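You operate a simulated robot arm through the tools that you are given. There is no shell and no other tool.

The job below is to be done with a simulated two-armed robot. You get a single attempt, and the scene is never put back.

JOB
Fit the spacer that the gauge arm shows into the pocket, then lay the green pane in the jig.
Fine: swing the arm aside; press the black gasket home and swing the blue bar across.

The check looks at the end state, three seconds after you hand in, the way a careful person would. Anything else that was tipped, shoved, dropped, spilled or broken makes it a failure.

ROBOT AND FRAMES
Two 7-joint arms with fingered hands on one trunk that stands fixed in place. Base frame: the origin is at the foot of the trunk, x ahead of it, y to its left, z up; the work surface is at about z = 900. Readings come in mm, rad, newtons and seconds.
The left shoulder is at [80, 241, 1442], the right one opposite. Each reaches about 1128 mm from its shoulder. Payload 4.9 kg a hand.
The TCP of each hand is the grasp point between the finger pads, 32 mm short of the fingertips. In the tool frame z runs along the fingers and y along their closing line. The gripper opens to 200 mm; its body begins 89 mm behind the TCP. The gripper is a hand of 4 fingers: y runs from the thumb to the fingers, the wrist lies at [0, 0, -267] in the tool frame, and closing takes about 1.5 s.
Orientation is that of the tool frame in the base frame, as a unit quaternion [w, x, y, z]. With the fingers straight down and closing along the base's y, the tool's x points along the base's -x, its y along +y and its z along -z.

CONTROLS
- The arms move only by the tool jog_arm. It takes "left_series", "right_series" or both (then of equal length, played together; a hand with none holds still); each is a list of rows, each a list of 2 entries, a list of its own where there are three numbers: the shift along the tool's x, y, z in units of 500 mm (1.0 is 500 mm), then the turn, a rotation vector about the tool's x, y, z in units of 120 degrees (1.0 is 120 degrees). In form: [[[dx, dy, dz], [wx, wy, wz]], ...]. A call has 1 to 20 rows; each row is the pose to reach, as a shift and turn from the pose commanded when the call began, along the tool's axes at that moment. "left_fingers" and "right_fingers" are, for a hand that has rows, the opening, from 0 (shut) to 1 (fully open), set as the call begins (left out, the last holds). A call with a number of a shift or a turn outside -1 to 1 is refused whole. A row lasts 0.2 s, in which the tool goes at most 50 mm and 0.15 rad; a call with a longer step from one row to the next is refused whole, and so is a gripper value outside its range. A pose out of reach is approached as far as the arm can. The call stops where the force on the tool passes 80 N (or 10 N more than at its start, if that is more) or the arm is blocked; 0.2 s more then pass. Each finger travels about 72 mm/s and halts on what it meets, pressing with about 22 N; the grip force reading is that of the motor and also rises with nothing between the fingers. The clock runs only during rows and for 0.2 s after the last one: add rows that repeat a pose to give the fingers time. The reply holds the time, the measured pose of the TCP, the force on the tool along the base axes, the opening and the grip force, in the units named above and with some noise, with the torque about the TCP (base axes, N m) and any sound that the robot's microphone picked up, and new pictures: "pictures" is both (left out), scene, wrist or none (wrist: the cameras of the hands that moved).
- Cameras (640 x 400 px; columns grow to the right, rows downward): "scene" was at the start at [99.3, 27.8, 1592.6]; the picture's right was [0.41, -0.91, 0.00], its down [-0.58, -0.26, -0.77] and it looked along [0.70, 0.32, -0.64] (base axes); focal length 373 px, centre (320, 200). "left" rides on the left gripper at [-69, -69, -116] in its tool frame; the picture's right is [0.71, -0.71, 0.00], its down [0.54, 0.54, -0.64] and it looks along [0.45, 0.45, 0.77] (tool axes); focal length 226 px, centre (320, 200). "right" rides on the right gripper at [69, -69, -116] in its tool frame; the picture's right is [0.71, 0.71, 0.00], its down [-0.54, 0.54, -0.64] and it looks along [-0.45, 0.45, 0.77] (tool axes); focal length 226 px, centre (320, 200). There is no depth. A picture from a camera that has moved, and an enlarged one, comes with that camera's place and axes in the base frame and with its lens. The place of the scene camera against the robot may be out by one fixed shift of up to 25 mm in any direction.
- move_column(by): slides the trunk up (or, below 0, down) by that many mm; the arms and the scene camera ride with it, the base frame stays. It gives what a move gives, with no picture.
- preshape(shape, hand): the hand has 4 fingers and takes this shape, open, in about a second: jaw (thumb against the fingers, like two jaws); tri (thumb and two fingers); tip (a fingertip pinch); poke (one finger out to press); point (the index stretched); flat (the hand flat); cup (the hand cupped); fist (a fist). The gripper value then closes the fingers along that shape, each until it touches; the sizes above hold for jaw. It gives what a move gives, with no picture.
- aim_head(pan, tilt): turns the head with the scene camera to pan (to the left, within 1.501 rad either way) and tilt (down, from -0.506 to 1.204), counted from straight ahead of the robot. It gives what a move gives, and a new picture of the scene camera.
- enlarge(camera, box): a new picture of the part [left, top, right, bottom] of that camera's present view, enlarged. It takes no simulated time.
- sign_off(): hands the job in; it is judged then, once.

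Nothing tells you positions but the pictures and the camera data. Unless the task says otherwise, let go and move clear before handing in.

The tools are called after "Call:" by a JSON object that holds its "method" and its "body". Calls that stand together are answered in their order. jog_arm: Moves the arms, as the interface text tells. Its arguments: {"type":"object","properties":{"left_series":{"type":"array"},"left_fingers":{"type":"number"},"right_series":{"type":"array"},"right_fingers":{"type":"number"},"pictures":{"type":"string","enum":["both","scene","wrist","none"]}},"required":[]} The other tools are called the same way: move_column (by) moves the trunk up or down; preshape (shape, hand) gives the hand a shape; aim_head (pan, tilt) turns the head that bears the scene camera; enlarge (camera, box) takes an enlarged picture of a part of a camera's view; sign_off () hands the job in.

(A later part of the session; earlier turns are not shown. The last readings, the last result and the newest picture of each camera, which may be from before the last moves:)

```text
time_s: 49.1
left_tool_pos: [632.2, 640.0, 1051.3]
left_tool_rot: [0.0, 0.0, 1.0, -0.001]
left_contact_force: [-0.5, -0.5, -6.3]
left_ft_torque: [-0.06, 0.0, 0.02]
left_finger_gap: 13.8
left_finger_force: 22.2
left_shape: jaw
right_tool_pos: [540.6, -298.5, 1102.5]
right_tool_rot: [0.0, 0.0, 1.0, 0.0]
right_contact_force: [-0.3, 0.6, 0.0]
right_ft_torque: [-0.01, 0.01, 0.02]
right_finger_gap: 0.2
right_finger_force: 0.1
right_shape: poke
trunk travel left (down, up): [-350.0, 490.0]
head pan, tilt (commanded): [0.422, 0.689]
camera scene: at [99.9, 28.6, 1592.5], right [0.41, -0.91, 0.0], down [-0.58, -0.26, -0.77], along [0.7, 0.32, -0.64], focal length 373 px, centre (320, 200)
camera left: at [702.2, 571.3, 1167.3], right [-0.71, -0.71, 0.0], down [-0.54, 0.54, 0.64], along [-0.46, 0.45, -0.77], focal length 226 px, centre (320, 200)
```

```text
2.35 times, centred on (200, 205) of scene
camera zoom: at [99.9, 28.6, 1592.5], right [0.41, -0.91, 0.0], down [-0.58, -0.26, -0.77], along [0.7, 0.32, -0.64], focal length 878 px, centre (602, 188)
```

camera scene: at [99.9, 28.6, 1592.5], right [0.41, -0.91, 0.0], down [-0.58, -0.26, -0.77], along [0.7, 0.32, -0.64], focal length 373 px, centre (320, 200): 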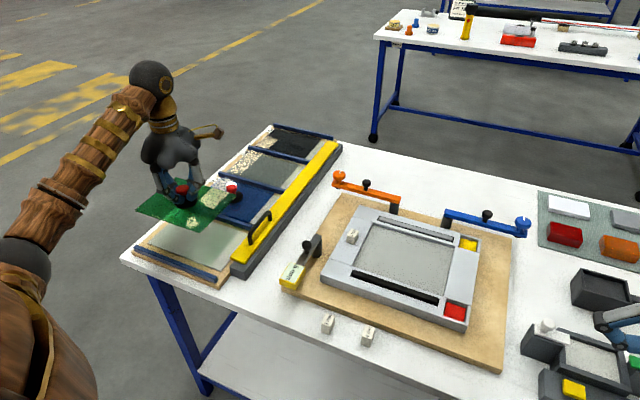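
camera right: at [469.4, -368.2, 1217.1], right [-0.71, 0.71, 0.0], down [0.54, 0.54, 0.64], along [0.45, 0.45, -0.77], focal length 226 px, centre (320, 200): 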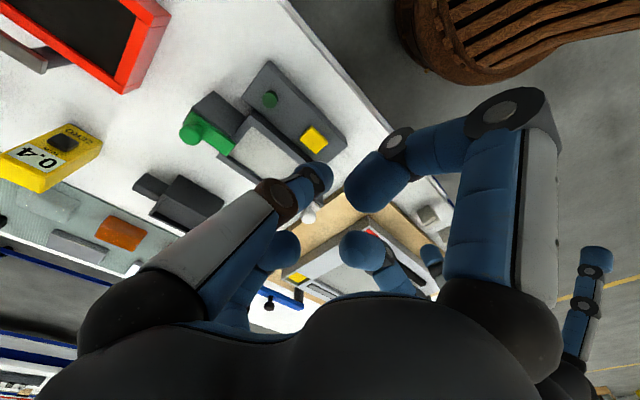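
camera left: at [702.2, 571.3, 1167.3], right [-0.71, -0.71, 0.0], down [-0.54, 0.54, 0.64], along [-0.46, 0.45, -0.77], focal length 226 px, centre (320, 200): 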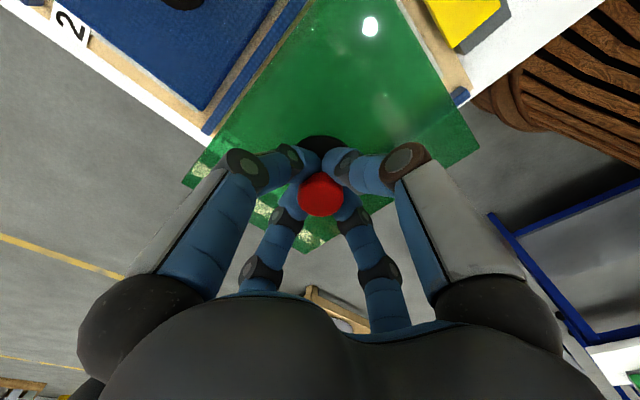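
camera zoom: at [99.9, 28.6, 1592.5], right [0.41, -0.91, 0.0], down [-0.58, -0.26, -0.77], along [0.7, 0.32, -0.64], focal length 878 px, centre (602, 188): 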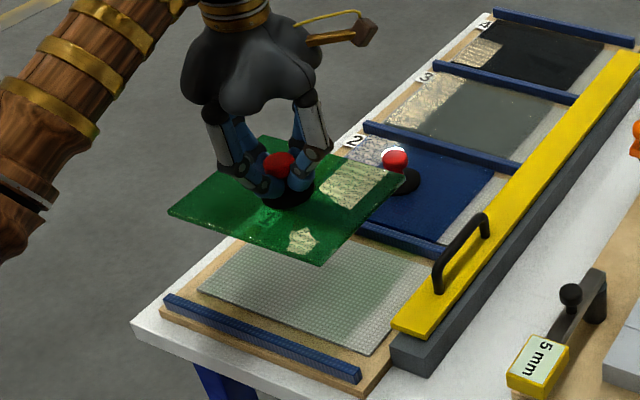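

The pane is up and hanging level (about 6 N). I'll carry it toward the jig in two moves, at gentle speed.

Call:
{"method": "jog_arm", "body": {"left_series": [[[-0.0068, -0.0272, 0], [0, 0, 0]], [[-0.0204, -0.0815, 0], [0, 0, 0]], [[-0.034, -0.1358, 0], [0, 0, 0]], [[-0.0477, -0.1902, 0], [0, 0, 0]], [[-0.0613, -0.2445, 0], [0, 0, 0]], [[-0.0749, -0.2989, 0], [0, 0, 0]], [[-0.0885, -0.3532, 0], [0, 0, 0]], [[-0.1022, -0.4076, 0], [0, 0, 0]], [[-0.1158, -0.4619, 0], [0, 0, 0]], [[-0.1294, -0.5163, 0], [0, 0, 0]], [[-0.1362, -0.5434, 0], [0, 0, 0]]], "pictures": "scene"}}

```text
time_s: 51.5
left_tool_pos: [703.1, 366.3, 1051.1]
left_tool_rot: [-0.002, -0.001, 1.0, 0.001]
left_contact_force: [0.0, 0.1, -7.3]
left_ft_torque: [0.0, -0.02, 0.0]
left_finger_gap: 13.6
left_finger_force: 21.5
left_shape: jaw
right_tool_pos: [541.1, -298.7, 1101.3]
right_tool_rot: [-0.001, 0.0, 1.0, 0.0]
right_contact_force: [0.1, 0.1, -0.8]
right_ft_torque: [0.01, 0.03, 0.04]
right_finger_gap: 0.0
right_finger_force: 0.1
right_shape: poke
trunk travel left (down, up): [-350.0, 490.0]
head pan, tilt (commanded): [0.422, 0.689]
camera scene: at [100.2, 27.8, 1592.5], right [0.41, -0.91, 0.0], down [-0.58, -0.26, -0.77], along [0.7, 0.32, -0.64], focal length 373 px, centre (320, 200)
```

scene: 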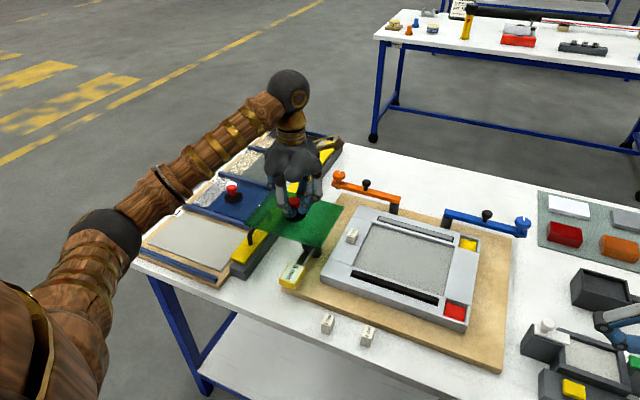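

Going well. Second half of the carry, to above the recess.

Call:
{"method": "jog_arm", "body": {"left_series": [[[-0.0067, -0.0271, 0], [0, 0, 0]], [[-0.0201, -0.0812, 0], [0, 0, 0]], [[-0.0335, -0.1354, 0], [0, 0, 0]], [[-0.0469, -0.1895, 0], [0, 0, 0]], [[-0.0603, -0.2436, 0], [0, 0, 0]], [[-0.0737, -0.2978, 0], [0, 0, 0]], [[-0.0871, -0.3519, 0], [0, 0, 0]], [[-0.1005, -0.4061, 0], [0, 0, 0]], [[-0.1139, -0.4602, 0], [0, 0, 0]], [[-0.1273, -0.5143, 0], [0, 0, 0]], [[-0.134, -0.5414, 0], [0, 0, 0]], [[-0.134, -0.5414, 0], [0, 0, 0]]]}}

Call:
{"method": "enlarge", "body": {"camera": "scene", "box": [290, 130, 510, 330]}}

Call:
{"method": "enlarge", "body": {"camera": "left", "box": [140, 0, 500, 240]}}

```text
time_s: 54.1
left_tool_pos: [769.4, 97.8, 1049.4]
left_tool_rot: [-0.001, 0.0, 1.0, 0.0]
left_contact_force: [0.6, 0.5, -7.1]
left_ft_torque: [0.01, -0.04, 0.01]
left_finger_gap: 13.6
left_finger_force: 21.5
left_shape: jaw
right_tool_pos: [540.6, -298.3, 1102.7]
right_tool_rot: [0.0, -0.001, 1.0, 0.001]
right_contact_force: [0.1, 0.7, 0.1]
right_ft_torque: [0.0, -0.01, -0.02]
right_finger_gap: 0.1
right_finger_force: 0.0
right_shape: poke
trunk travel left (down, up): [-350.0, 490.0]
head pan, tilt (commanded): [0.422, 0.689]
camera scene: at [99.9, 28.2, 1592.5], right [0.41, -0.91, 0.0], down [-0.58, -0.26, -0.77], along [0.7, 0.32, -0.64], focal length 373 px, centre (320, 200)
camera left: at [839.6, 30.3, 1166.2], right [-0.71, -0.71, 0.0], down [-0.54, 0.54, 0.64], along [-0.46, 0.45, -0.77], focal length 226 px, centre (320, 200)
```

scene: 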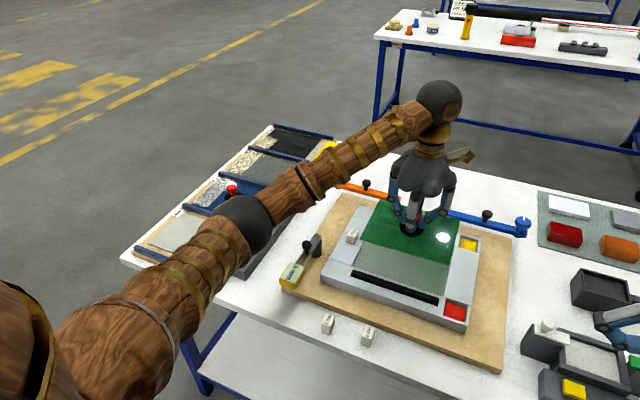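
left: 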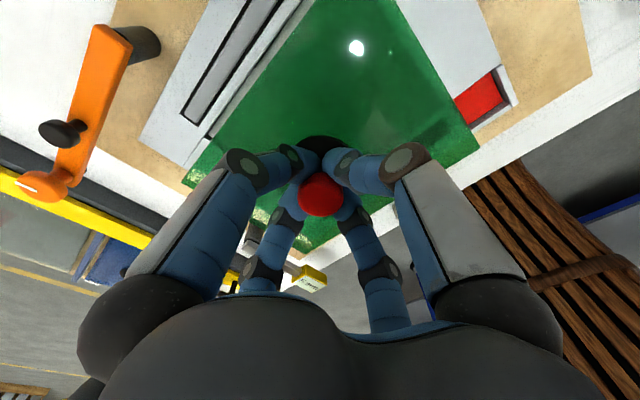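

```text
2.00 times, centred on (400, 230) of scene
camera zoom: at [99.9, 28.2, 1592.5], right [0.41, -0.91, 0.0], down [-0.58, -0.26, -0.77], along [0.7, 0.32, -0.64], focal length 746 px, centre (160, 140)
```

zoom: 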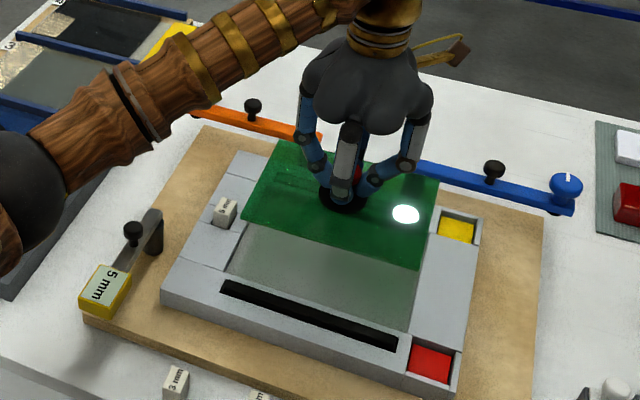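

```text
1.67 times, centred on (320, 120) of left
camera zoom: at [839.6, 30.3, 1166.2], right [-0.71, -0.71, 0.0], down [-0.54, 0.54, 0.64], along [-0.46, 0.45, -0.77], focal length 377 px, centre (320, 333)
```

zoom: 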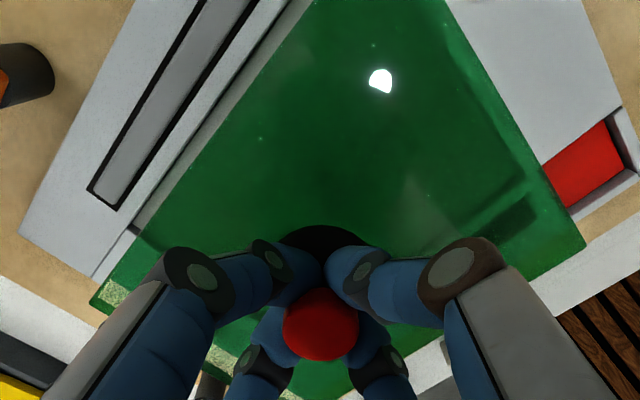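

The pane is over the recess. I'll lower it to a few millimetres above the frame and check the margins on all sides.

Call:
{"method": "jog_arm", "body": {"left_series": [[[0, 0, 0.04], [0, 0, 0]], [[0, 0, 0.08], [0, 0, 0]], [[0, 0, 0.12], [0, 0, 0]], [[0, 0, 0.15], [0, 0, 0]], [[0, 0, 0.166], [0, 0, 0]], [[0, 0, 0.166], [0, 0, 0]]]}}

Call:
{"method": "enlarge", "body": {"camera": "scene", "box": [310, 170, 490, 330]}}

Call:
{"method": "enlarge", "body": {"camera": "left", "box": [140, 0, 500, 240]}}

```text
time_s: 55.5
left_tool_pos: [769.5, 97.4, 965.3]
left_tool_rot: [-0.001, -0.001, 1.0, 0.0]
left_contact_force: [-0.3, -0.1, -7.5]
left_ft_torque: [-0.01, -0.01, -0.02]
left_finger_gap: 13.4
left_finger_force: 22.1
left_shape: jaw
right_tool_pos: [541.3, -298.9, 1101.4]
right_tool_rot: [0.0, -0.001, 1.0, 0.0]
right_contact_force: [0.5, -0.2, 0.5]
right_ft_torque: [0.0, 0.01, -0.02]
right_finger_gap: 0.1
right_finger_force: 0.0
right_shape: poke
trunk travel left (down, up): [-350.0, 490.0]
head pan, tilt (commanded): [0.422, 0.689]
camera scene: at [100.1, 27.6, 1592.5], right [0.41, -0.91, 0.0], down [-0.58, -0.26, -0.77], along [0.7, 0.32, -0.64], focal length 373 px, centre (320, 200)
camera left: at [838.5, 28.7, 1082.9], right [-0.71, -0.71, 0.0], down [-0.54, 0.54, 0.64], along [-0.46, 0.45, -0.77], focal length 226 px, centre (320, 200)
```

scene: 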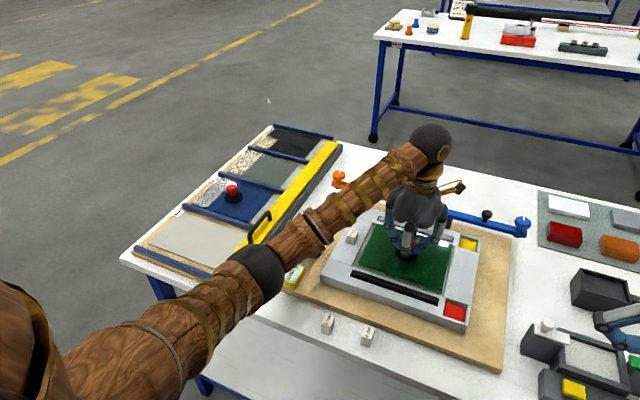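
left: 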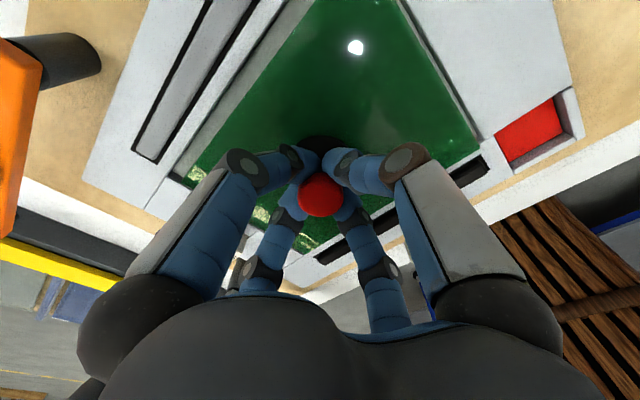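

```text
2.50 times, centred on (400, 250) of scene
camera zoom: at [100.1, 27.6, 1592.5], right [0.41, -0.91, 0.0], down [-0.58, -0.26, -0.77], along [0.7, 0.32, -0.64], focal length 932 px, centre (120, 75)
```

zoom: 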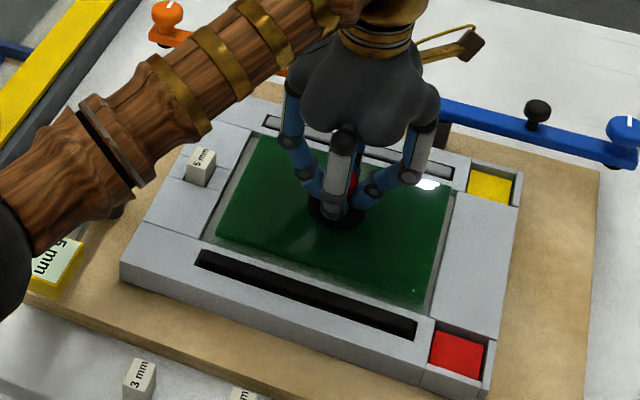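

```text
1.67 times, centred on (320, 120) of left
camera zoom: at [838.5, 28.7, 1082.9], right [-0.71, -0.71, 0.0], down [-0.54, 0.54, 0.64], along [-0.46, 0.45, -0.77], focal length 377 px, centre (320, 333)
```

zoom: 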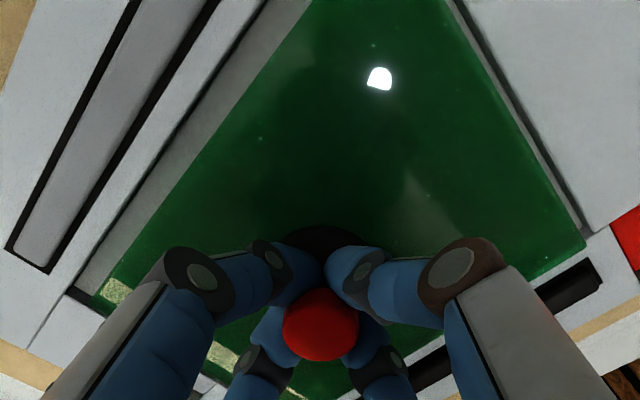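

Call:
{"method": "enlarge", "body": {"camera": "left", "box": [160, 80, 260, 200]}}

Call:
{"method": "enlarge", "body": {"camera": "left", "box": [240, 0, 360, 100]}}

Call:
{"method": "enlarge", "body": {"camera": "left", "box": [400, 90, 520, 200]}}

Call:
{"method": "enlarge", "body": {"camera": "scene", "box": [350, 210, 450, 300]}}

```text
3.33 times, centred on (210, 140) of left
camera zoom: at [838.5, 28.7, 1082.9], right [-0.71, -0.71, 0.0], down [-0.54, 0.54, 0.64], along [-0.46, 0.45, -0.77], focal length 754 px, centre (687, 400)
```

zoom: 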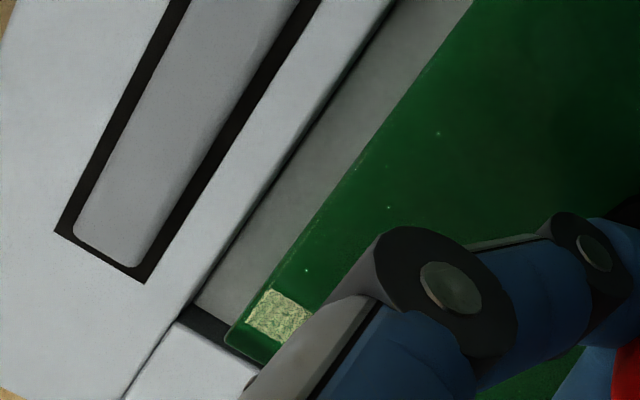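

```text
4.00 times, centred on (300, 50) of left
camera zoom: at [838.5, 28.7, 1082.9], right [-0.71, -0.71, 0.0], down [-0.54, 0.54, 0.64], along [-0.46, 0.45, -0.77], focal length 904 px, centre (400, 800)
```

zoom: 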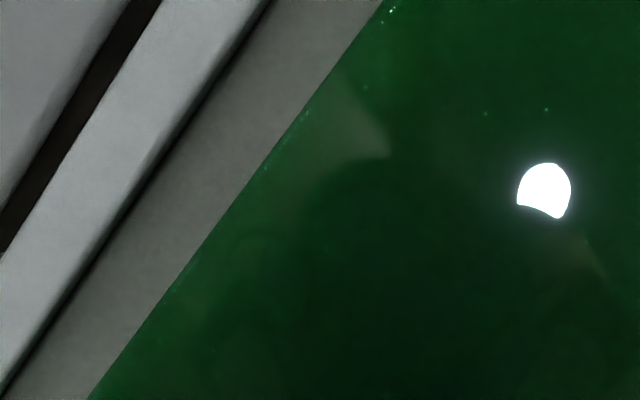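

```text
3.64 times, centred on (460, 145) of left
camera zoom: at [838.5, 28.7, 1082.9], right [-0.71, -0.71, 0.0], down [-0.54, 0.54, 0.64], along [-0.46, 0.45, -0.77], focal length 822 px, centre (-189, 400)
```

zoom: 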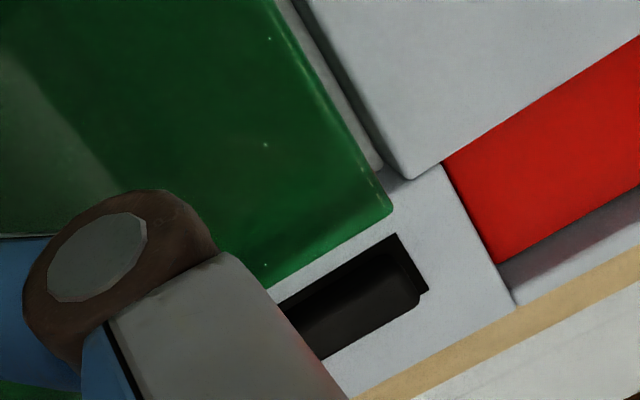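

```text
4.44 times, centred on (400, 255) of scene
camera zoom: at [100.1, 27.6, 1592.5], right [0.41, -0.91, 0.0], down [-0.58, -0.26, -0.77], along [0.7, 0.32, -0.64], focal length 1658 px, centre (-36, -44)
```

zoom: 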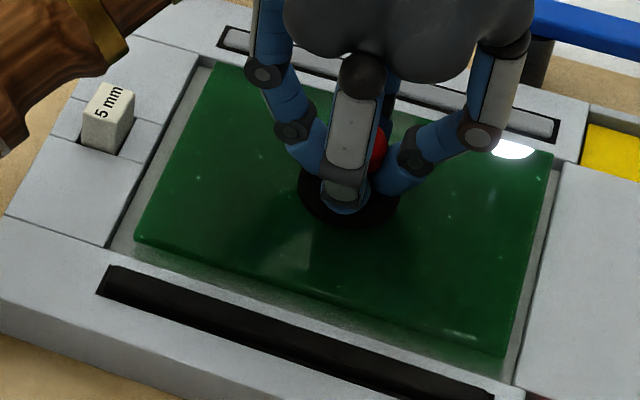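

The pane is inside the outline but sits a few millimetres toward the near-right. I'll shift it about 4 mm away and 3.5 mm left, then lower it gently.

Call:
{"method": "jog_arm", "body": {"left_series": [[[-0.008, 0.007, 0], [0, 0, 0]], [[-0.008, 0.007, 0.008], [0, 0, 0]], [[-0.008, 0.007, 0.016], [0, 0, 0]], [[-0.008, 0.007, 0.016], [0, 0, 0]]], "pictures": "wrist"}}

Call:
{"method": "enlarge", "body": {"camera": "scene", "box": [350, 210, 450, 300]}}

Call:
{"method": "enlarge", "body": {"camera": "left", "box": [160, 80, 260, 200]}}

Call:
{"method": "enlarge", "body": {"camera": "left", "box": [400, 90, 520, 200]}}

```text
time_s: 56.5
left_tool_pos: [773.9, 98.9, 958.5]
left_tool_rot: [-0.002, -0.001, 1.0, 0.001]
left_contact_force: [0.3, 0.3, -6.3]
left_ft_torque: [0.0, 0.01, -0.01]
left_finger_gap: 13.6
left_finger_force: 22.1
left_shape: jaw
right_tool_pos: [541.0, -299.4, 1102.0]
right_tool_rot: [0.0, 0.0, 1.0, 0.0]
right_contact_force: [0.9, -0.2, 0.9]
right_ft_torque: [0.04, -0.01, -0.04]
right_finger_gap: 0.0
right_finger_force: 0.1
right_shape: poke
trunk travel left (down, up): [-350.0, 490.0]
head pan, tilt (commanded): [0.422, 0.689]
camera left: at [843.0, 31.8, 1075.0], right [-0.71, -0.71, 0.0], down [-0.54, 0.54, 0.64], along [-0.46, 0.45, -0.77], focal length 226 px, centre (320, 200)
```

left: 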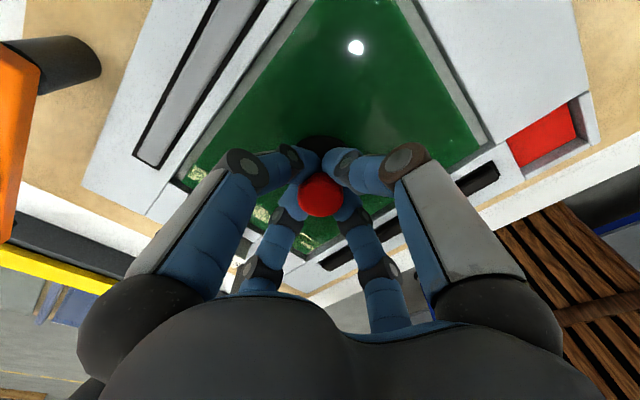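

```text
4.44 times, centred on (400, 255) of scene
camera zoom: at [100.1, 27.6, 1592.5], right [0.41, -0.91, 0.0], down [-0.58, -0.26, -0.77], along [0.7, 0.32, -0.64], focal length 1658 px, centre (-36, -44)
```

zoom: 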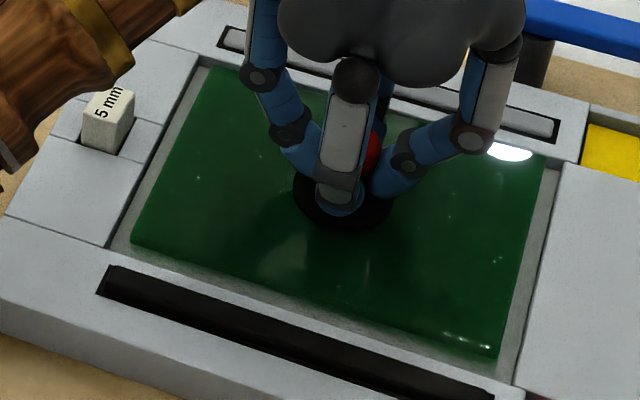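

```text
3.33 times, centred on (210, 140) of left
camera zoom: at [843.0, 31.8, 1075.0], right [-0.71, -0.71, 0.0], down [-0.54, 0.54, 0.64], along [-0.46, 0.45, -0.77], focal length 754 px, centre (687, 400)
```

zoom: 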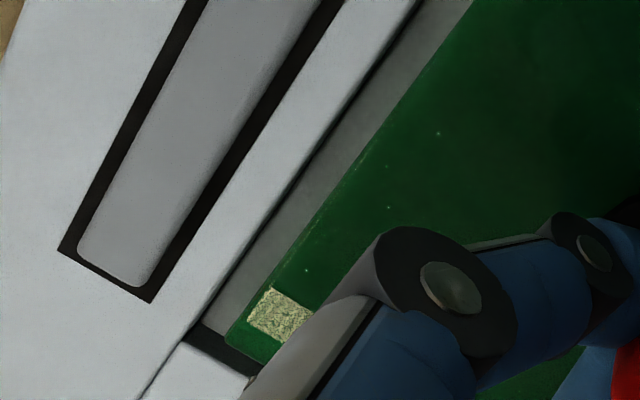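

```text
3.64 times, centred on (460, 145) of left
camera zoom: at [843.0, 31.8, 1075.0], right [-0.71, -0.71, 0.0], down [-0.54, 0.54, 0.64], along [-0.46, 0.45, -0.77], focal length 822 px, centre (-189, 400)
```

zoom: 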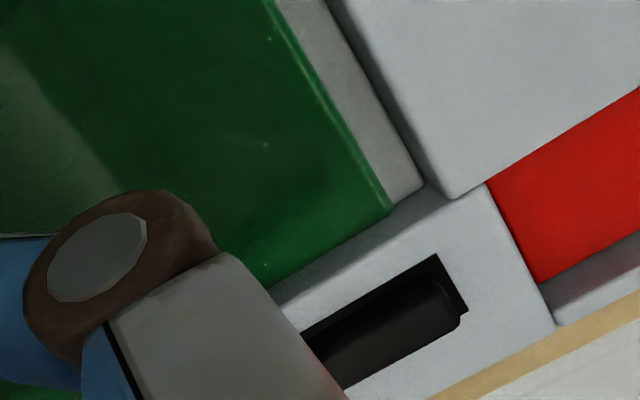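

The margins look good on all sides, with the near side slightly tighter. I'll shift another 3 mm away and keep lowering while watching the weight on the wrist.

Call:
{"method": "jog_arm", "body": {"left_series": [[[-0.006, 0, 0.0], [0, 0, 0]], [[-0.006, 0, 0.006], [0, 0, 0]], [[-0.006, 0, 0.012], [0, 0, 0]], [[-0.006, 0, 0.016], [0, 0, 0]], [[-0.006, 0, 0.016], [0, 0, 0]]], "pictures": "none"}}

Call:
{"method": "enlarge", "body": {"camera": "scene", "box": [350, 210, 450, 300]}}

Call:
{"method": "enlarge", "body": {"camera": "left", "box": [400, 90, 520, 200]}}

Call:
{"method": "enlarge", "body": {"camera": "left", "box": [160, 80, 260, 200]}}

```text
time_s: 57.7
left_tool_pos: [776.5, 100.0, 953.5]
left_tool_rot: [0.001, 0.0, 1.0, 0.0]
left_contact_force: [3.0, -1.1, 9.7]
left_ft_torque: [0.56, 0.28, 0.06]
left_finger_gap: 13.8
left_finger_force: 21.9
left_shape: jaw
right_tool_pos: [540.2, -298.3, 1101.7]
right_tool_rot: [-0.001, 0.0, 1.0, -0.001]
right_contact_force: [0.2, -0.2, -0.9]
right_ft_torque: [0.01, 0.02, -0.01]
right_finger_gap: 0.1
right_finger_force: 0.0
right_shape: poke
trunk travel left (down, up): [-350.0, 490.0]
head pan, tilt (commanded): [0.422, 0.689]
```

```text
4.44 times, centred on (400, 255) of scene
camera zoom: at [98.4, 27.0, 1592.9], right [0.41, -0.91, 0.0], down [-0.58, -0.26, -0.77], along [0.7, 0.32, -0.64], focal length 1658 px, centre (-36, -44)
```

zoom: 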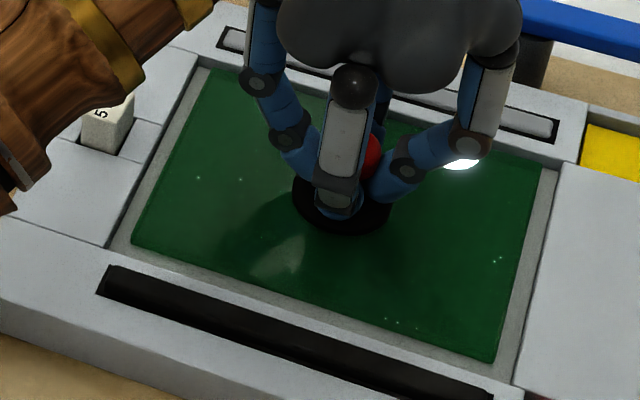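

```text
3.64 times, centred on (460, 145) of left
camera zoom: at [845.2, 32.0, 1069.3], right [-0.71, -0.71, 0.0], down [-0.54, 0.54, 0.64], along [-0.45, 0.45, -0.77], focal length 822 px, centre (-189, 400)
```

zoom: 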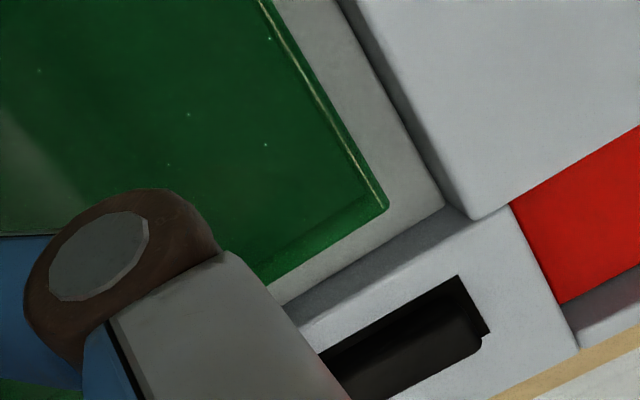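

```text
3.33 times, centred on (210, 140) of left
camera zoom: at [845.2, 32.0, 1069.3], right [-0.71, -0.71, 0.0], down [-0.54, 0.54, 0.64], along [-0.45, 0.45, -0.77], focal length 754 px, centre (687, 400)
```

zoom: 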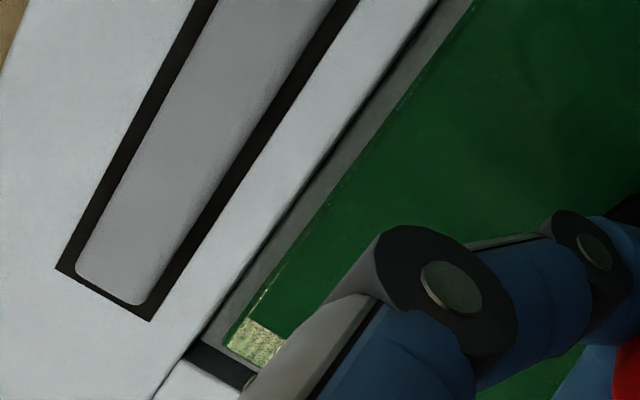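

The weight has come off the wrist: the pane has touched down with a strip of floor visible all round. I'll ease the pressure, open the fingers and check.

Call:
{"method": "jog_arm", "body": {"left_series": [[[0, 0, -0.003], [0, 0, 0]], [[0, 0, -0.003], [0, 0, 0]]], "pictures": "none"}}

Call:
{"method": "jog_arm", "body": {"left_series": [[[0, 0, 0], [0, 0, 0]], [[0, 0, 0], [0, 0, 0]], [[0, 0, 0], [0, 0, 0]], [[0, 0, 0], [0, 0, 0]], [[0, 0, 0], [0, 0, 0]]], "left_fingers": 0.4, "pictures": "wrist"}}

Call:
{"method": "enlarge", "body": {"camera": "scene", "box": [350, 210, 450, 300]}}

```text
time_s: 58.3
left_tool_pos: [776.5, 98.9, 951.8]
left_tool_rot: [-0.001, 0.001, 1.0, 0.0]
left_contact_force: [3.6, -3.8, 6.2]
left_ft_torque: [0.52, 0.13, 0.02]
left_finger_gap: 13.8
left_finger_force: 21.5
left_shape: jaw
right_tool_pos: [539.7, -297.8, 1100.6]
right_tool_rot: [0.0, 0.0, 1.0, 0.0]
right_contact_force: [0.8, 0.3, -0.3]
right_ft_torque: [-0.06, -0.02, 0.04]
right_finger_gap: 0.4
right_finger_force: 0.1
right_shape: poke
trunk travel left (down, up): [-350.0, 490.0]
head pan, tilt (commanded): [0.422, 0.689]
```

```text
time_s: 59.5
left_tool_pos: [775.8, 101.7, 952.4]
left_tool_rot: [-0.001, 0.0, 1.0, 0.0]
left_contact_force: [-0.2, 0.9, 1.7]
left_ft_torque: [0.01, -0.03, 0.0]
left_finger_gap: 79.7
left_finger_force: 0.0
left_shape: jaw
right_tool_pos: [539.6, -298.6, 1102.1]
right_tool_rot: [0.0, 0.0, 1.0, 0.0]
right_contact_force: [0.9, 0.1, 0.3]
right_ft_torque: [-0.02, -0.01, 0.02]
right_finger_gap: 0.0
right_finger_force: 0.1
right_shape: poke
trunk travel left (down, up): [-350.0, 490.0]
head pan, tilt (commanded): [0.422, 0.689]
camera left: at [845.3, 32.8, 1069.0], right [-0.71, -0.71, 0.0], down [-0.54, 0.54, 0.64], along [-0.46, 0.45, -0.77], focal length 226 px, centre (320, 200)
```

left: 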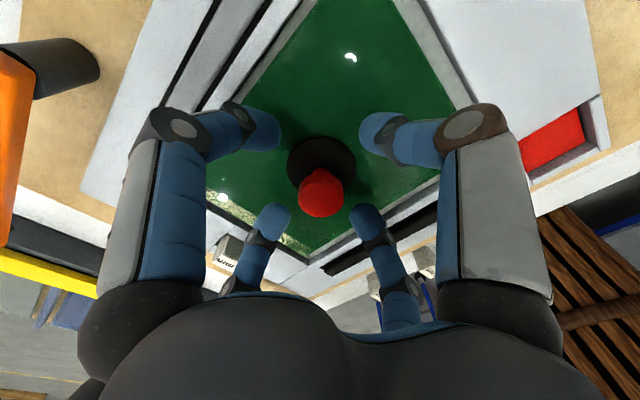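

```text
4.44 times, centred on (400, 255) of scene
camera zoom: at [99.1, 27.4, 1592.6], right [0.41, -0.91, 0.0], down [-0.58, -0.26, -0.77], along [0.7, 0.32, -0.64], focal length 1658 px, centre (-36, -44)
```

zoom: 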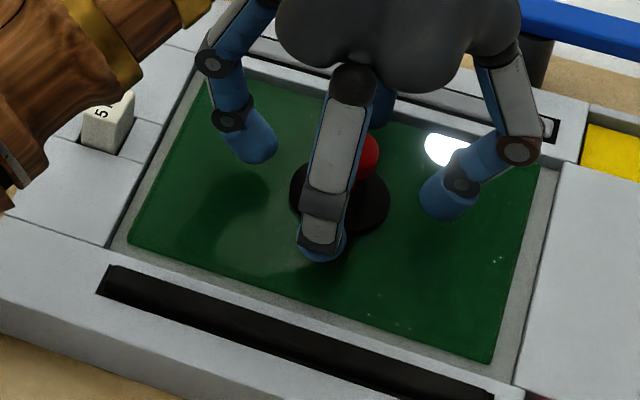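

The pane is released. I'll raise the hand straight up and look at it properly.

Call:
{"method": "jog_arm", "body": {"left_series": [[[0, 0, -0.04], [0, 0, 0]], [[0, 0, -0.1], [0, 0, 0]], [[0, 0, -0.16], [0, 0, 0]], [[0, 0, -0.22], [0, 0, 0]], [[0, 0, -0.22], [0, 0, 0]]]}}

Call:
{"method": "enlarge", "body": {"camera": "left", "box": [140, 0, 500, 240]}}

Call:
{"method": "enlarge", "body": {"camera": "scene", "box": [330, 200, 490, 330]}}

```text
time_s: 60.7
left_tool_pos: [776.1, 100.4, 1064.1]
left_tool_rot: [-0.001, 0.0, 1.0, 0.0]
left_contact_force: [-1.0, 0.6, 0.4]
left_ft_torque: [-0.01, 0.01, 0.01]
left_finger_gap: 79.6
left_finger_force: 0.0
left_shape: jaw
right_tool_pos: [540.7, -299.8, 1100.8]
right_tool_rot: [0.0, 0.0, 1.0, 0.0]
right_contact_force: [0.4, 0.2, 0.5]
right_ft_torque: [-0.01, -0.01, 0.03]
right_finger_gap: 0.2
right_finger_force: 0.0
right_shape: poke
trunk travel left (down, up): [-350.0, 490.0]
head pan, tilt (commanded): [0.422, 0.689]
camera scene: at [99.6, 27.4, 1592.6], right [0.41, -0.91, 0.0], down [-0.58, -0.26, -0.77], along [0.7, 0.32, -0.64], focal length 373 px, centre (320, 200)
camera left: at [846.0, 33.2, 1180.3], right [-0.71, -0.71, 0.0], down [-0.54, 0.54, 0.64], along [-0.46, 0.45, -0.77], focal length 226 px, centre (320, 200)
```

scene: 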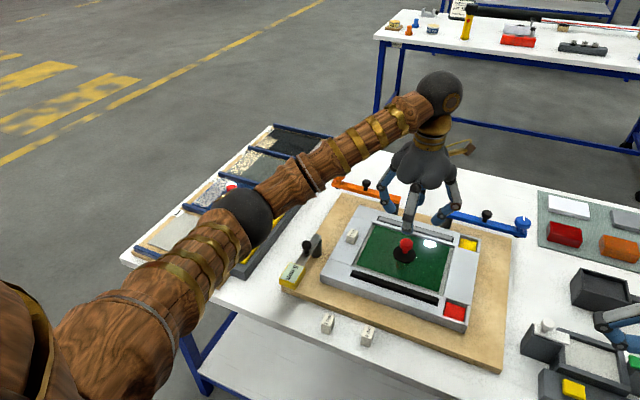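
left: 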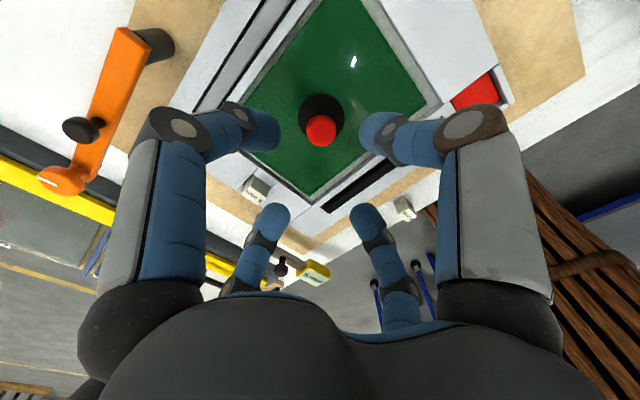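

```text
1.67 times, centred on (320, 120) of left
camera zoom: at [846.0, 33.2, 1180.3], right [-0.71, -0.71, 0.0], down [-0.54, 0.54, 0.64], along [-0.46, 0.45, -0.77], focal length 377 px, centre (320, 333)
```

zoom: 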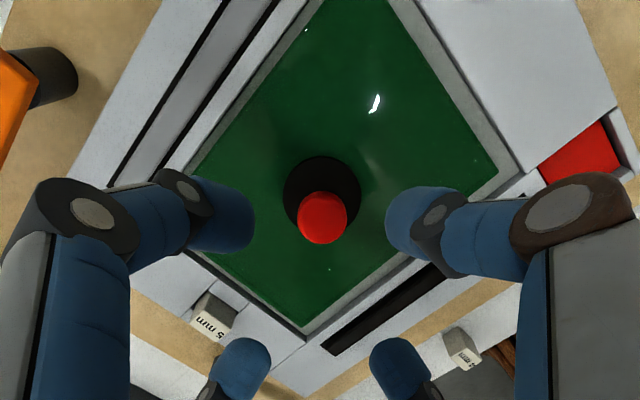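

```text
3.08 times, centred on (410, 265) of scene
camera zoom: at [99.6, 27.4, 1592.6], right [0.41, -0.91, 0.0], down [-0.58, -0.26, -0.77], along [0.7, 0.32, -0.64], focal length 1148 px, centre (43, 0)
```

zoom: 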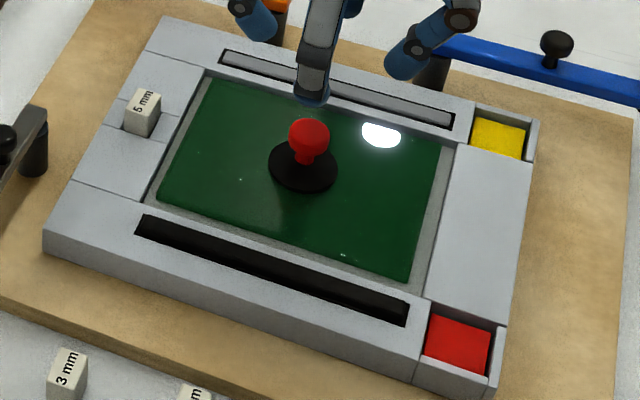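

The green pane lies flat in the recess. I'll move the left arm back to its start area and bring the right hand over the near rail to look closely at the black gasket.

Call:
{"method": "jog_arm", "body": {"left_series": [[[0.02, 0.03, -0.08], [0, 0, 0]], [[0.07, 0.1, -0.12], [0, 0, 0]], [[0.12, 0.17, -0.16], [0, 0, 0]], [[0.17, 0.24, -0.19], [0, 0, 0]], [[0.22, 0.31, -0.22], [0, 0, 0]], [[0.27, 0.38, -0.25], [0, 0, 0]], [[0.32, 0.45, -0.28], [0, 0, 0]], [[0.37, 0.52, -0.31], [0, 0, 0]], [[0.42, 0.58, -0.33], [0, 0, 0]], [[0.46, 0.63, -0.34], [0, 0, 0]]], "pictures": "scene"}}

Call:
{"method": "jog_arm", "body": {"right_series": [[[-0.03, 0.08, 0], [0, 0, 0]], [[-0.06, 0.16, 0], [0, 0, 0]], [[-0.09, 0.24, 0], [0, 0, 0]], [[-0.12, 0.32, 0], [0, 0, 0]], [[-0.14, 0.4, 0], [0, 0, 0]], [[-0.16, 0.48, 0], [0, 0, 0]], [[-0.17, 0.56, 0.02], [0, 0, 0]], [[-0.17, 0.62, 0.06], [0, 0, 0]], [[-0.17, 0.62, 0.06], [0, 0, 0]]]}}

Call:
{"method": "enlarge", "body": {"camera": "scene", "box": [340, 250, 480, 340]}}

Call:
{"method": "enlarge", "body": {"camera": "right", "box": [200, 0, 460, 200]}}

```text
time_s: 62.9
left_tool_pos: [544.2, 414.3, 1233.8]
left_tool_rot: [-0.001, 0.0, 1.0, -0.001]
left_contact_force: [-0.3, -0.4, 0.4]
left_ft_torque: [-0.01, 0.01, 0.0]
left_finger_gap: 79.7
left_finger_force: 0.1
left_shape: jaw
right_tool_pos: [538.4, -298.1, 1102.0]
right_tool_rot: [0.001, 0.0, 1.0, -0.002]
right_contact_force: [-0.3, 0.1, 0.2]
right_ft_torque: [0.04, -0.06, 0.03]
right_finger_gap: 0.2
right_finger_force: 0.0
right_shape: poke
trunk travel left (down, up): [-350.0, 490.0]
head pan, tilt (commanded): [0.422, 0.689]
camera scene: at [97.5, 28.7, 1592.7], right [0.41, -0.91, 0.0], down [-0.58, -0.26, -0.77], along [0.7, 0.31, -0.64], focal length 373 px, centre (320, 200)
```

scene: 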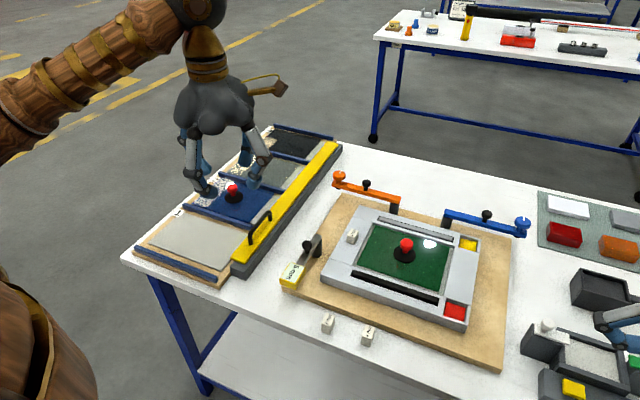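

```text
time_s: 64.9
left_tool_pos: [545.9, 412.5, 1233.6]
left_tool_rot: [0.0, -0.001, 1.0, 0.0]
left_contact_force: [-0.3, 0.1, -0.1]
left_ft_torque: [0.02, -0.01, 0.0]
left_finger_gap: 79.4
left_finger_force: 0.1
left_shape: jaw
right_tool_pos: [624.8, 12.4, 1071.3]
right_tool_rot: [0.0, 0.0, 1.0, 0.0]
right_contact_force: [0.0, -0.5, 0.4]
right_ft_torque: [0.0, -0.03, 0.02]
right_finger_gap: 0.1
right_finger_force: 0.1
right_shape: poke
trunk travel left (down, up): [-350.0, 490.0]
head pan, tilt (commanded): [0.422, 0.689]
camera scene: at [99.0, 26.7, 1592.7], right [0.41, -0.91, 0.0], down [-0.58, -0.26, -0.77], along [0.7, 0.32, -0.64], focal length 373 px, centre (320, 200)
camera right: at [554.0, -56.6, 1187.4], right [-0.71, 0.71, 0.0], down [0.54, 0.54, 0.64], along [0.45, 0.45, -0.77], focal length 226 px, centre (320, 200)
```

scene: 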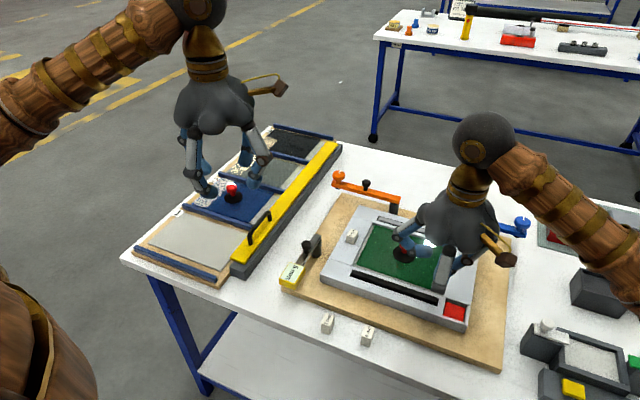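
right: 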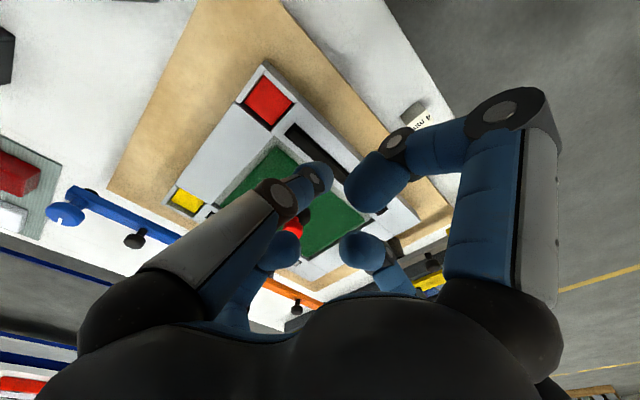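

```text
4.44 times, centred on (410, 295) of scene
camera zoom: at [99.0, 26.7, 1592.7], right [0.41, -0.91, 0.0], down [-0.58, -0.26, -0.77], along [0.7, 0.32, -0.64], focal length 1658 px, centre (-80, -222)
```

zoom: 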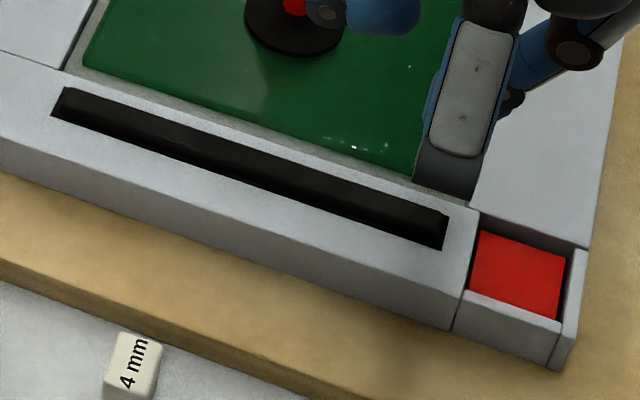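

```text
2.00 times, centred on (330, 100) of right
camera zoom: at [554.0, -56.6, 1187.4], right [-0.71, 0.71, 0.0], down [0.54, 0.54, 0.64], along [0.45, 0.45, -0.77], focal length 452 px, centre (300, 400)
```

zoom: 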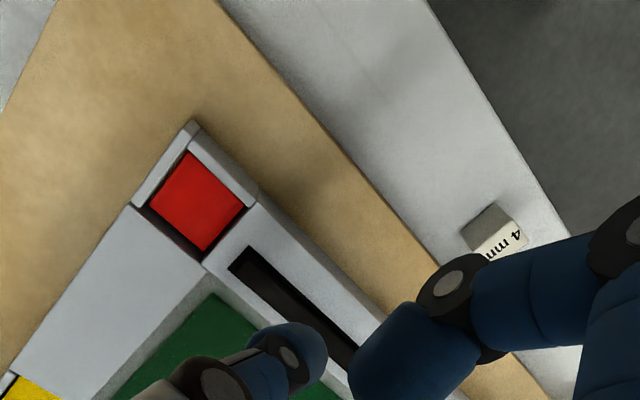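

Call:
{"method": "enlarge", "body": {"camera": "scene", "box": [345, 262, 395, 297]}}

Call:
{"method": "enlarge", "body": {"camera": "scene", "box": [400, 280, 450, 315]}}

Call:
{"method": "enlarge", "body": {"camera": "scene", "box": [370, 212, 420, 247]}}

Call:
{"method": "enlarge", "body": {"camera": "right", "box": [260, 80, 360, 150]}}

```text
11.43 times, centred on (370, 280) of scene
camera zoom: at [99.0, 26.7, 1592.7], right [0.41, -0.91, 0.0], down [-0.58, -0.26, -0.77], along [0.7, 0.32, -0.64], focal length 4263 px, centre (-251, -709)
```

zoom: 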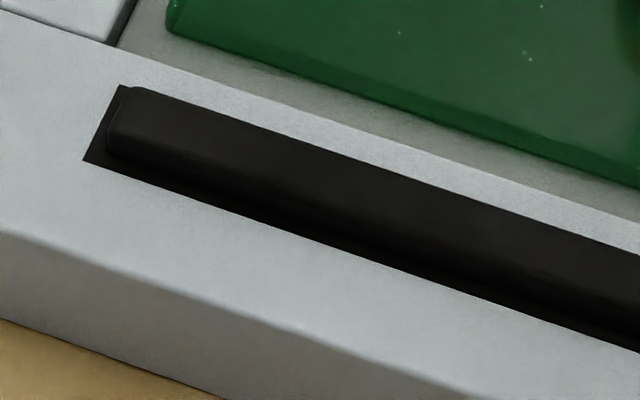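

```text
11.43 times, centred on (425, 298) of scene
camera zoom: at [99.0, 26.7, 1592.7], right [0.41, -0.91, 0.0], down [-0.58, -0.26, -0.77], along [0.7, 0.32, -0.64], focal length 4263 px, centre (-880, -914)
```

zoom: 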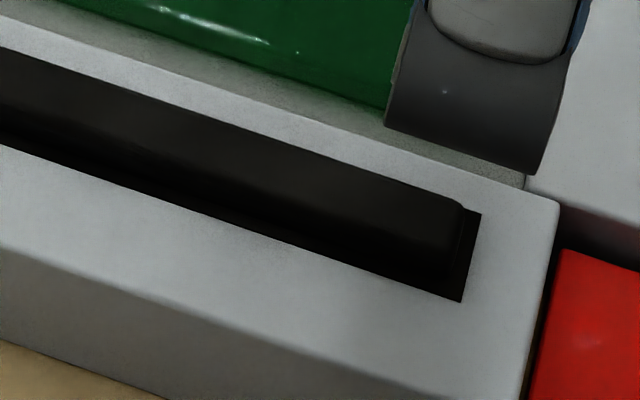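

```text
11.43 times, centred on (395, 230) of scene
camera zoom: at [99.0, 26.7, 1592.7], right [0.41, -0.91, 0.0], down [-0.58, -0.26, -0.77], along [0.7, 0.32, -0.64], focal length 4263 px, centre (-537, -137)
```

zoom: 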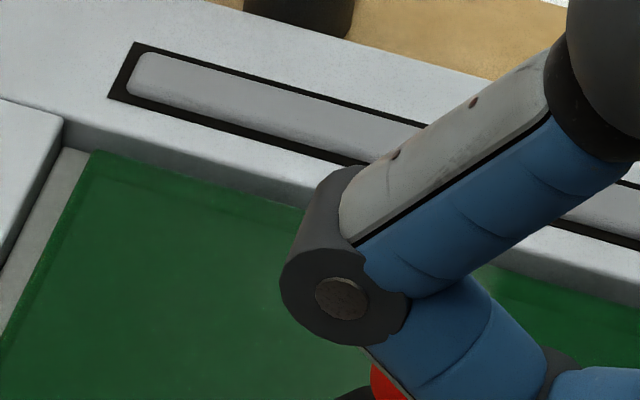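

```text
5.71 times, centred on (310, 115) of right
camera zoom: at [554.0, -56.6, 1187.4], right [-0.71, 0.71, 0.0], down [0.54, 0.54, 0.64], along [0.45, 0.45, -0.77], focal length 1292 px, centre (377, 686)
```

zoom: 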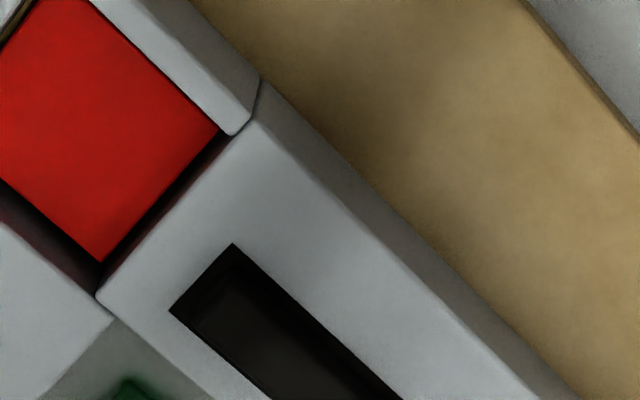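

The black gasket stands a few millimetres proud of its slot, unlike the grey one. It runs along x≈663.5 from y≈−3 to 206. I'll bring the right poke finger, tilted 10° so its knuckles clear the pane's knob, above the gasket at y≈50.

Call:
{"method": "jog_arm", "body": {"right_series": [[[-0.035, 0.038, 0.06], [0, -0.04, 0]], [[-0.07, 0.076, 0.12], [0, -0.0833, 0]], [[-0.07, 0.076, 0.172], [0, -0.0833, 0]], [[-0.07, 0.076, 0.172], [0, -0.0833, 0]]]}}

Call:
{"method": "enlarge", "body": {"camera": "scene", "box": [340, 210, 500, 330]}}

Call:
{"method": "enlarge", "body": {"camera": "right", "box": [240, 60, 440, 220]}}

```text
time_s: 65.9
left_tool_pos: [545.3, 414.0, 1233.1]
left_tool_rot: [-0.001, 0.0, 1.0, 0.0]
left_contact_force: [-1.0, -0.1, -0.2]
left_ft_torque: [-0.01, 0.0, -0.03]
left_finger_gap: 80.1
left_finger_force: 0.1
left_shape: jaw
right_tool_pos: [660.7, 50.0, 984.4]
right_tool_rot: [0.088, 0.0, 0.996, 0.0]
right_contact_force: [0.5, -0.5, -0.6]
right_ft_torque: [-0.05, 0.02, -0.03]
right_finger_gap: 0.2
right_finger_force: 0.1
right_shape: poke
trunk travel left (down, up): [-350.0, 490.0]
head pan, tilt (commanded): [0.422, 0.689]
camera scene: at [99.3, 28.2, 1592.6], right [0.41, -0.91, 0.0], down [-0.58, -0.26, -0.77], along [0.7, 0.32, -0.64], focal length 373 px, centre (320, 200)
camera right: at [571.3, -18.7, 1087.4], right [-0.7, 0.71, -0.12], down [0.42, 0.54, 0.73], along [0.58, 0.45, -0.68], focal length 226 px, centre (320, 200)
```

scene: 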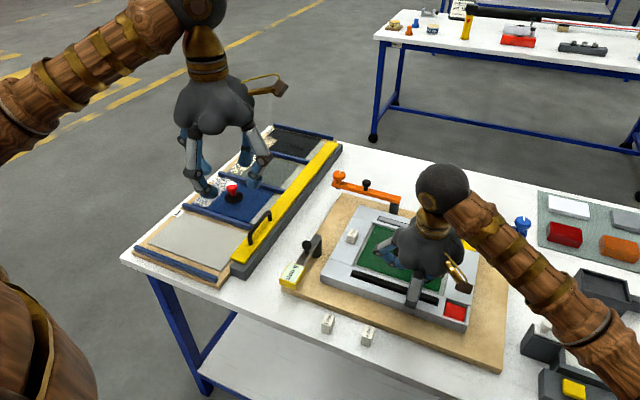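
right: 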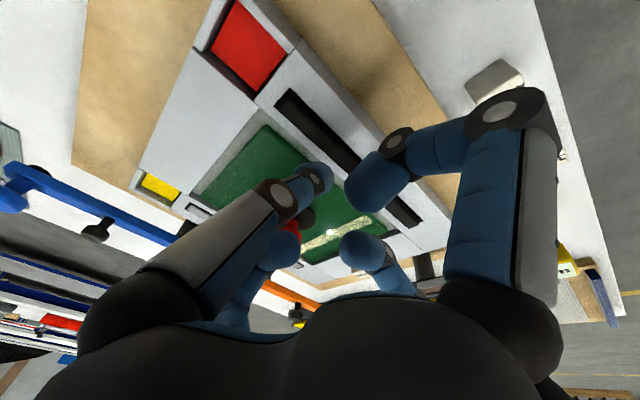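

```text
3.33 times, centred on (420, 270) of scene
camera zoom: at [99.3, 28.2, 1592.6], right [0.41, -0.91, 0.0], down [-0.58, -0.26, -0.77], along [0.7, 0.32, -0.64], focal length 1243 px, centre (-13, -33)
```

zoom: 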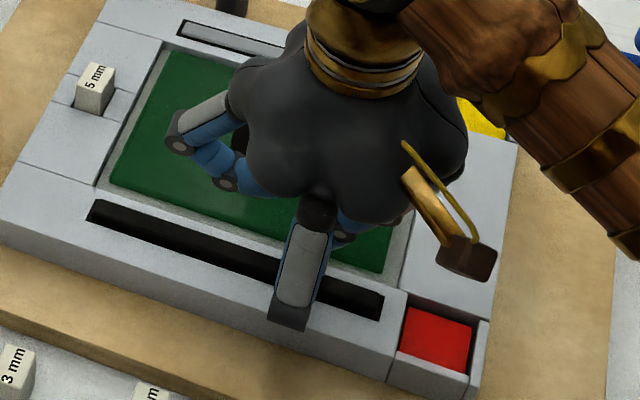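

```text
2.50 times, centred on (340, 140) of right
camera zoom: at [571.3, -18.7, 1087.4], right [-0.7, 0.71, -0.12], down [0.42, 0.54, 0.73], along [0.58, 0.45, -0.68], focal length 565 px, centre (270, 350)
```

zoom: 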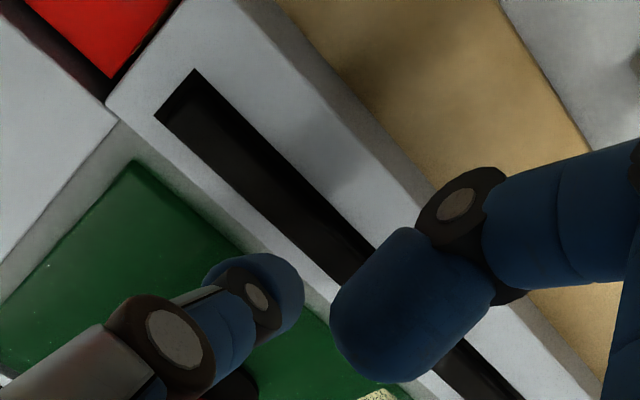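

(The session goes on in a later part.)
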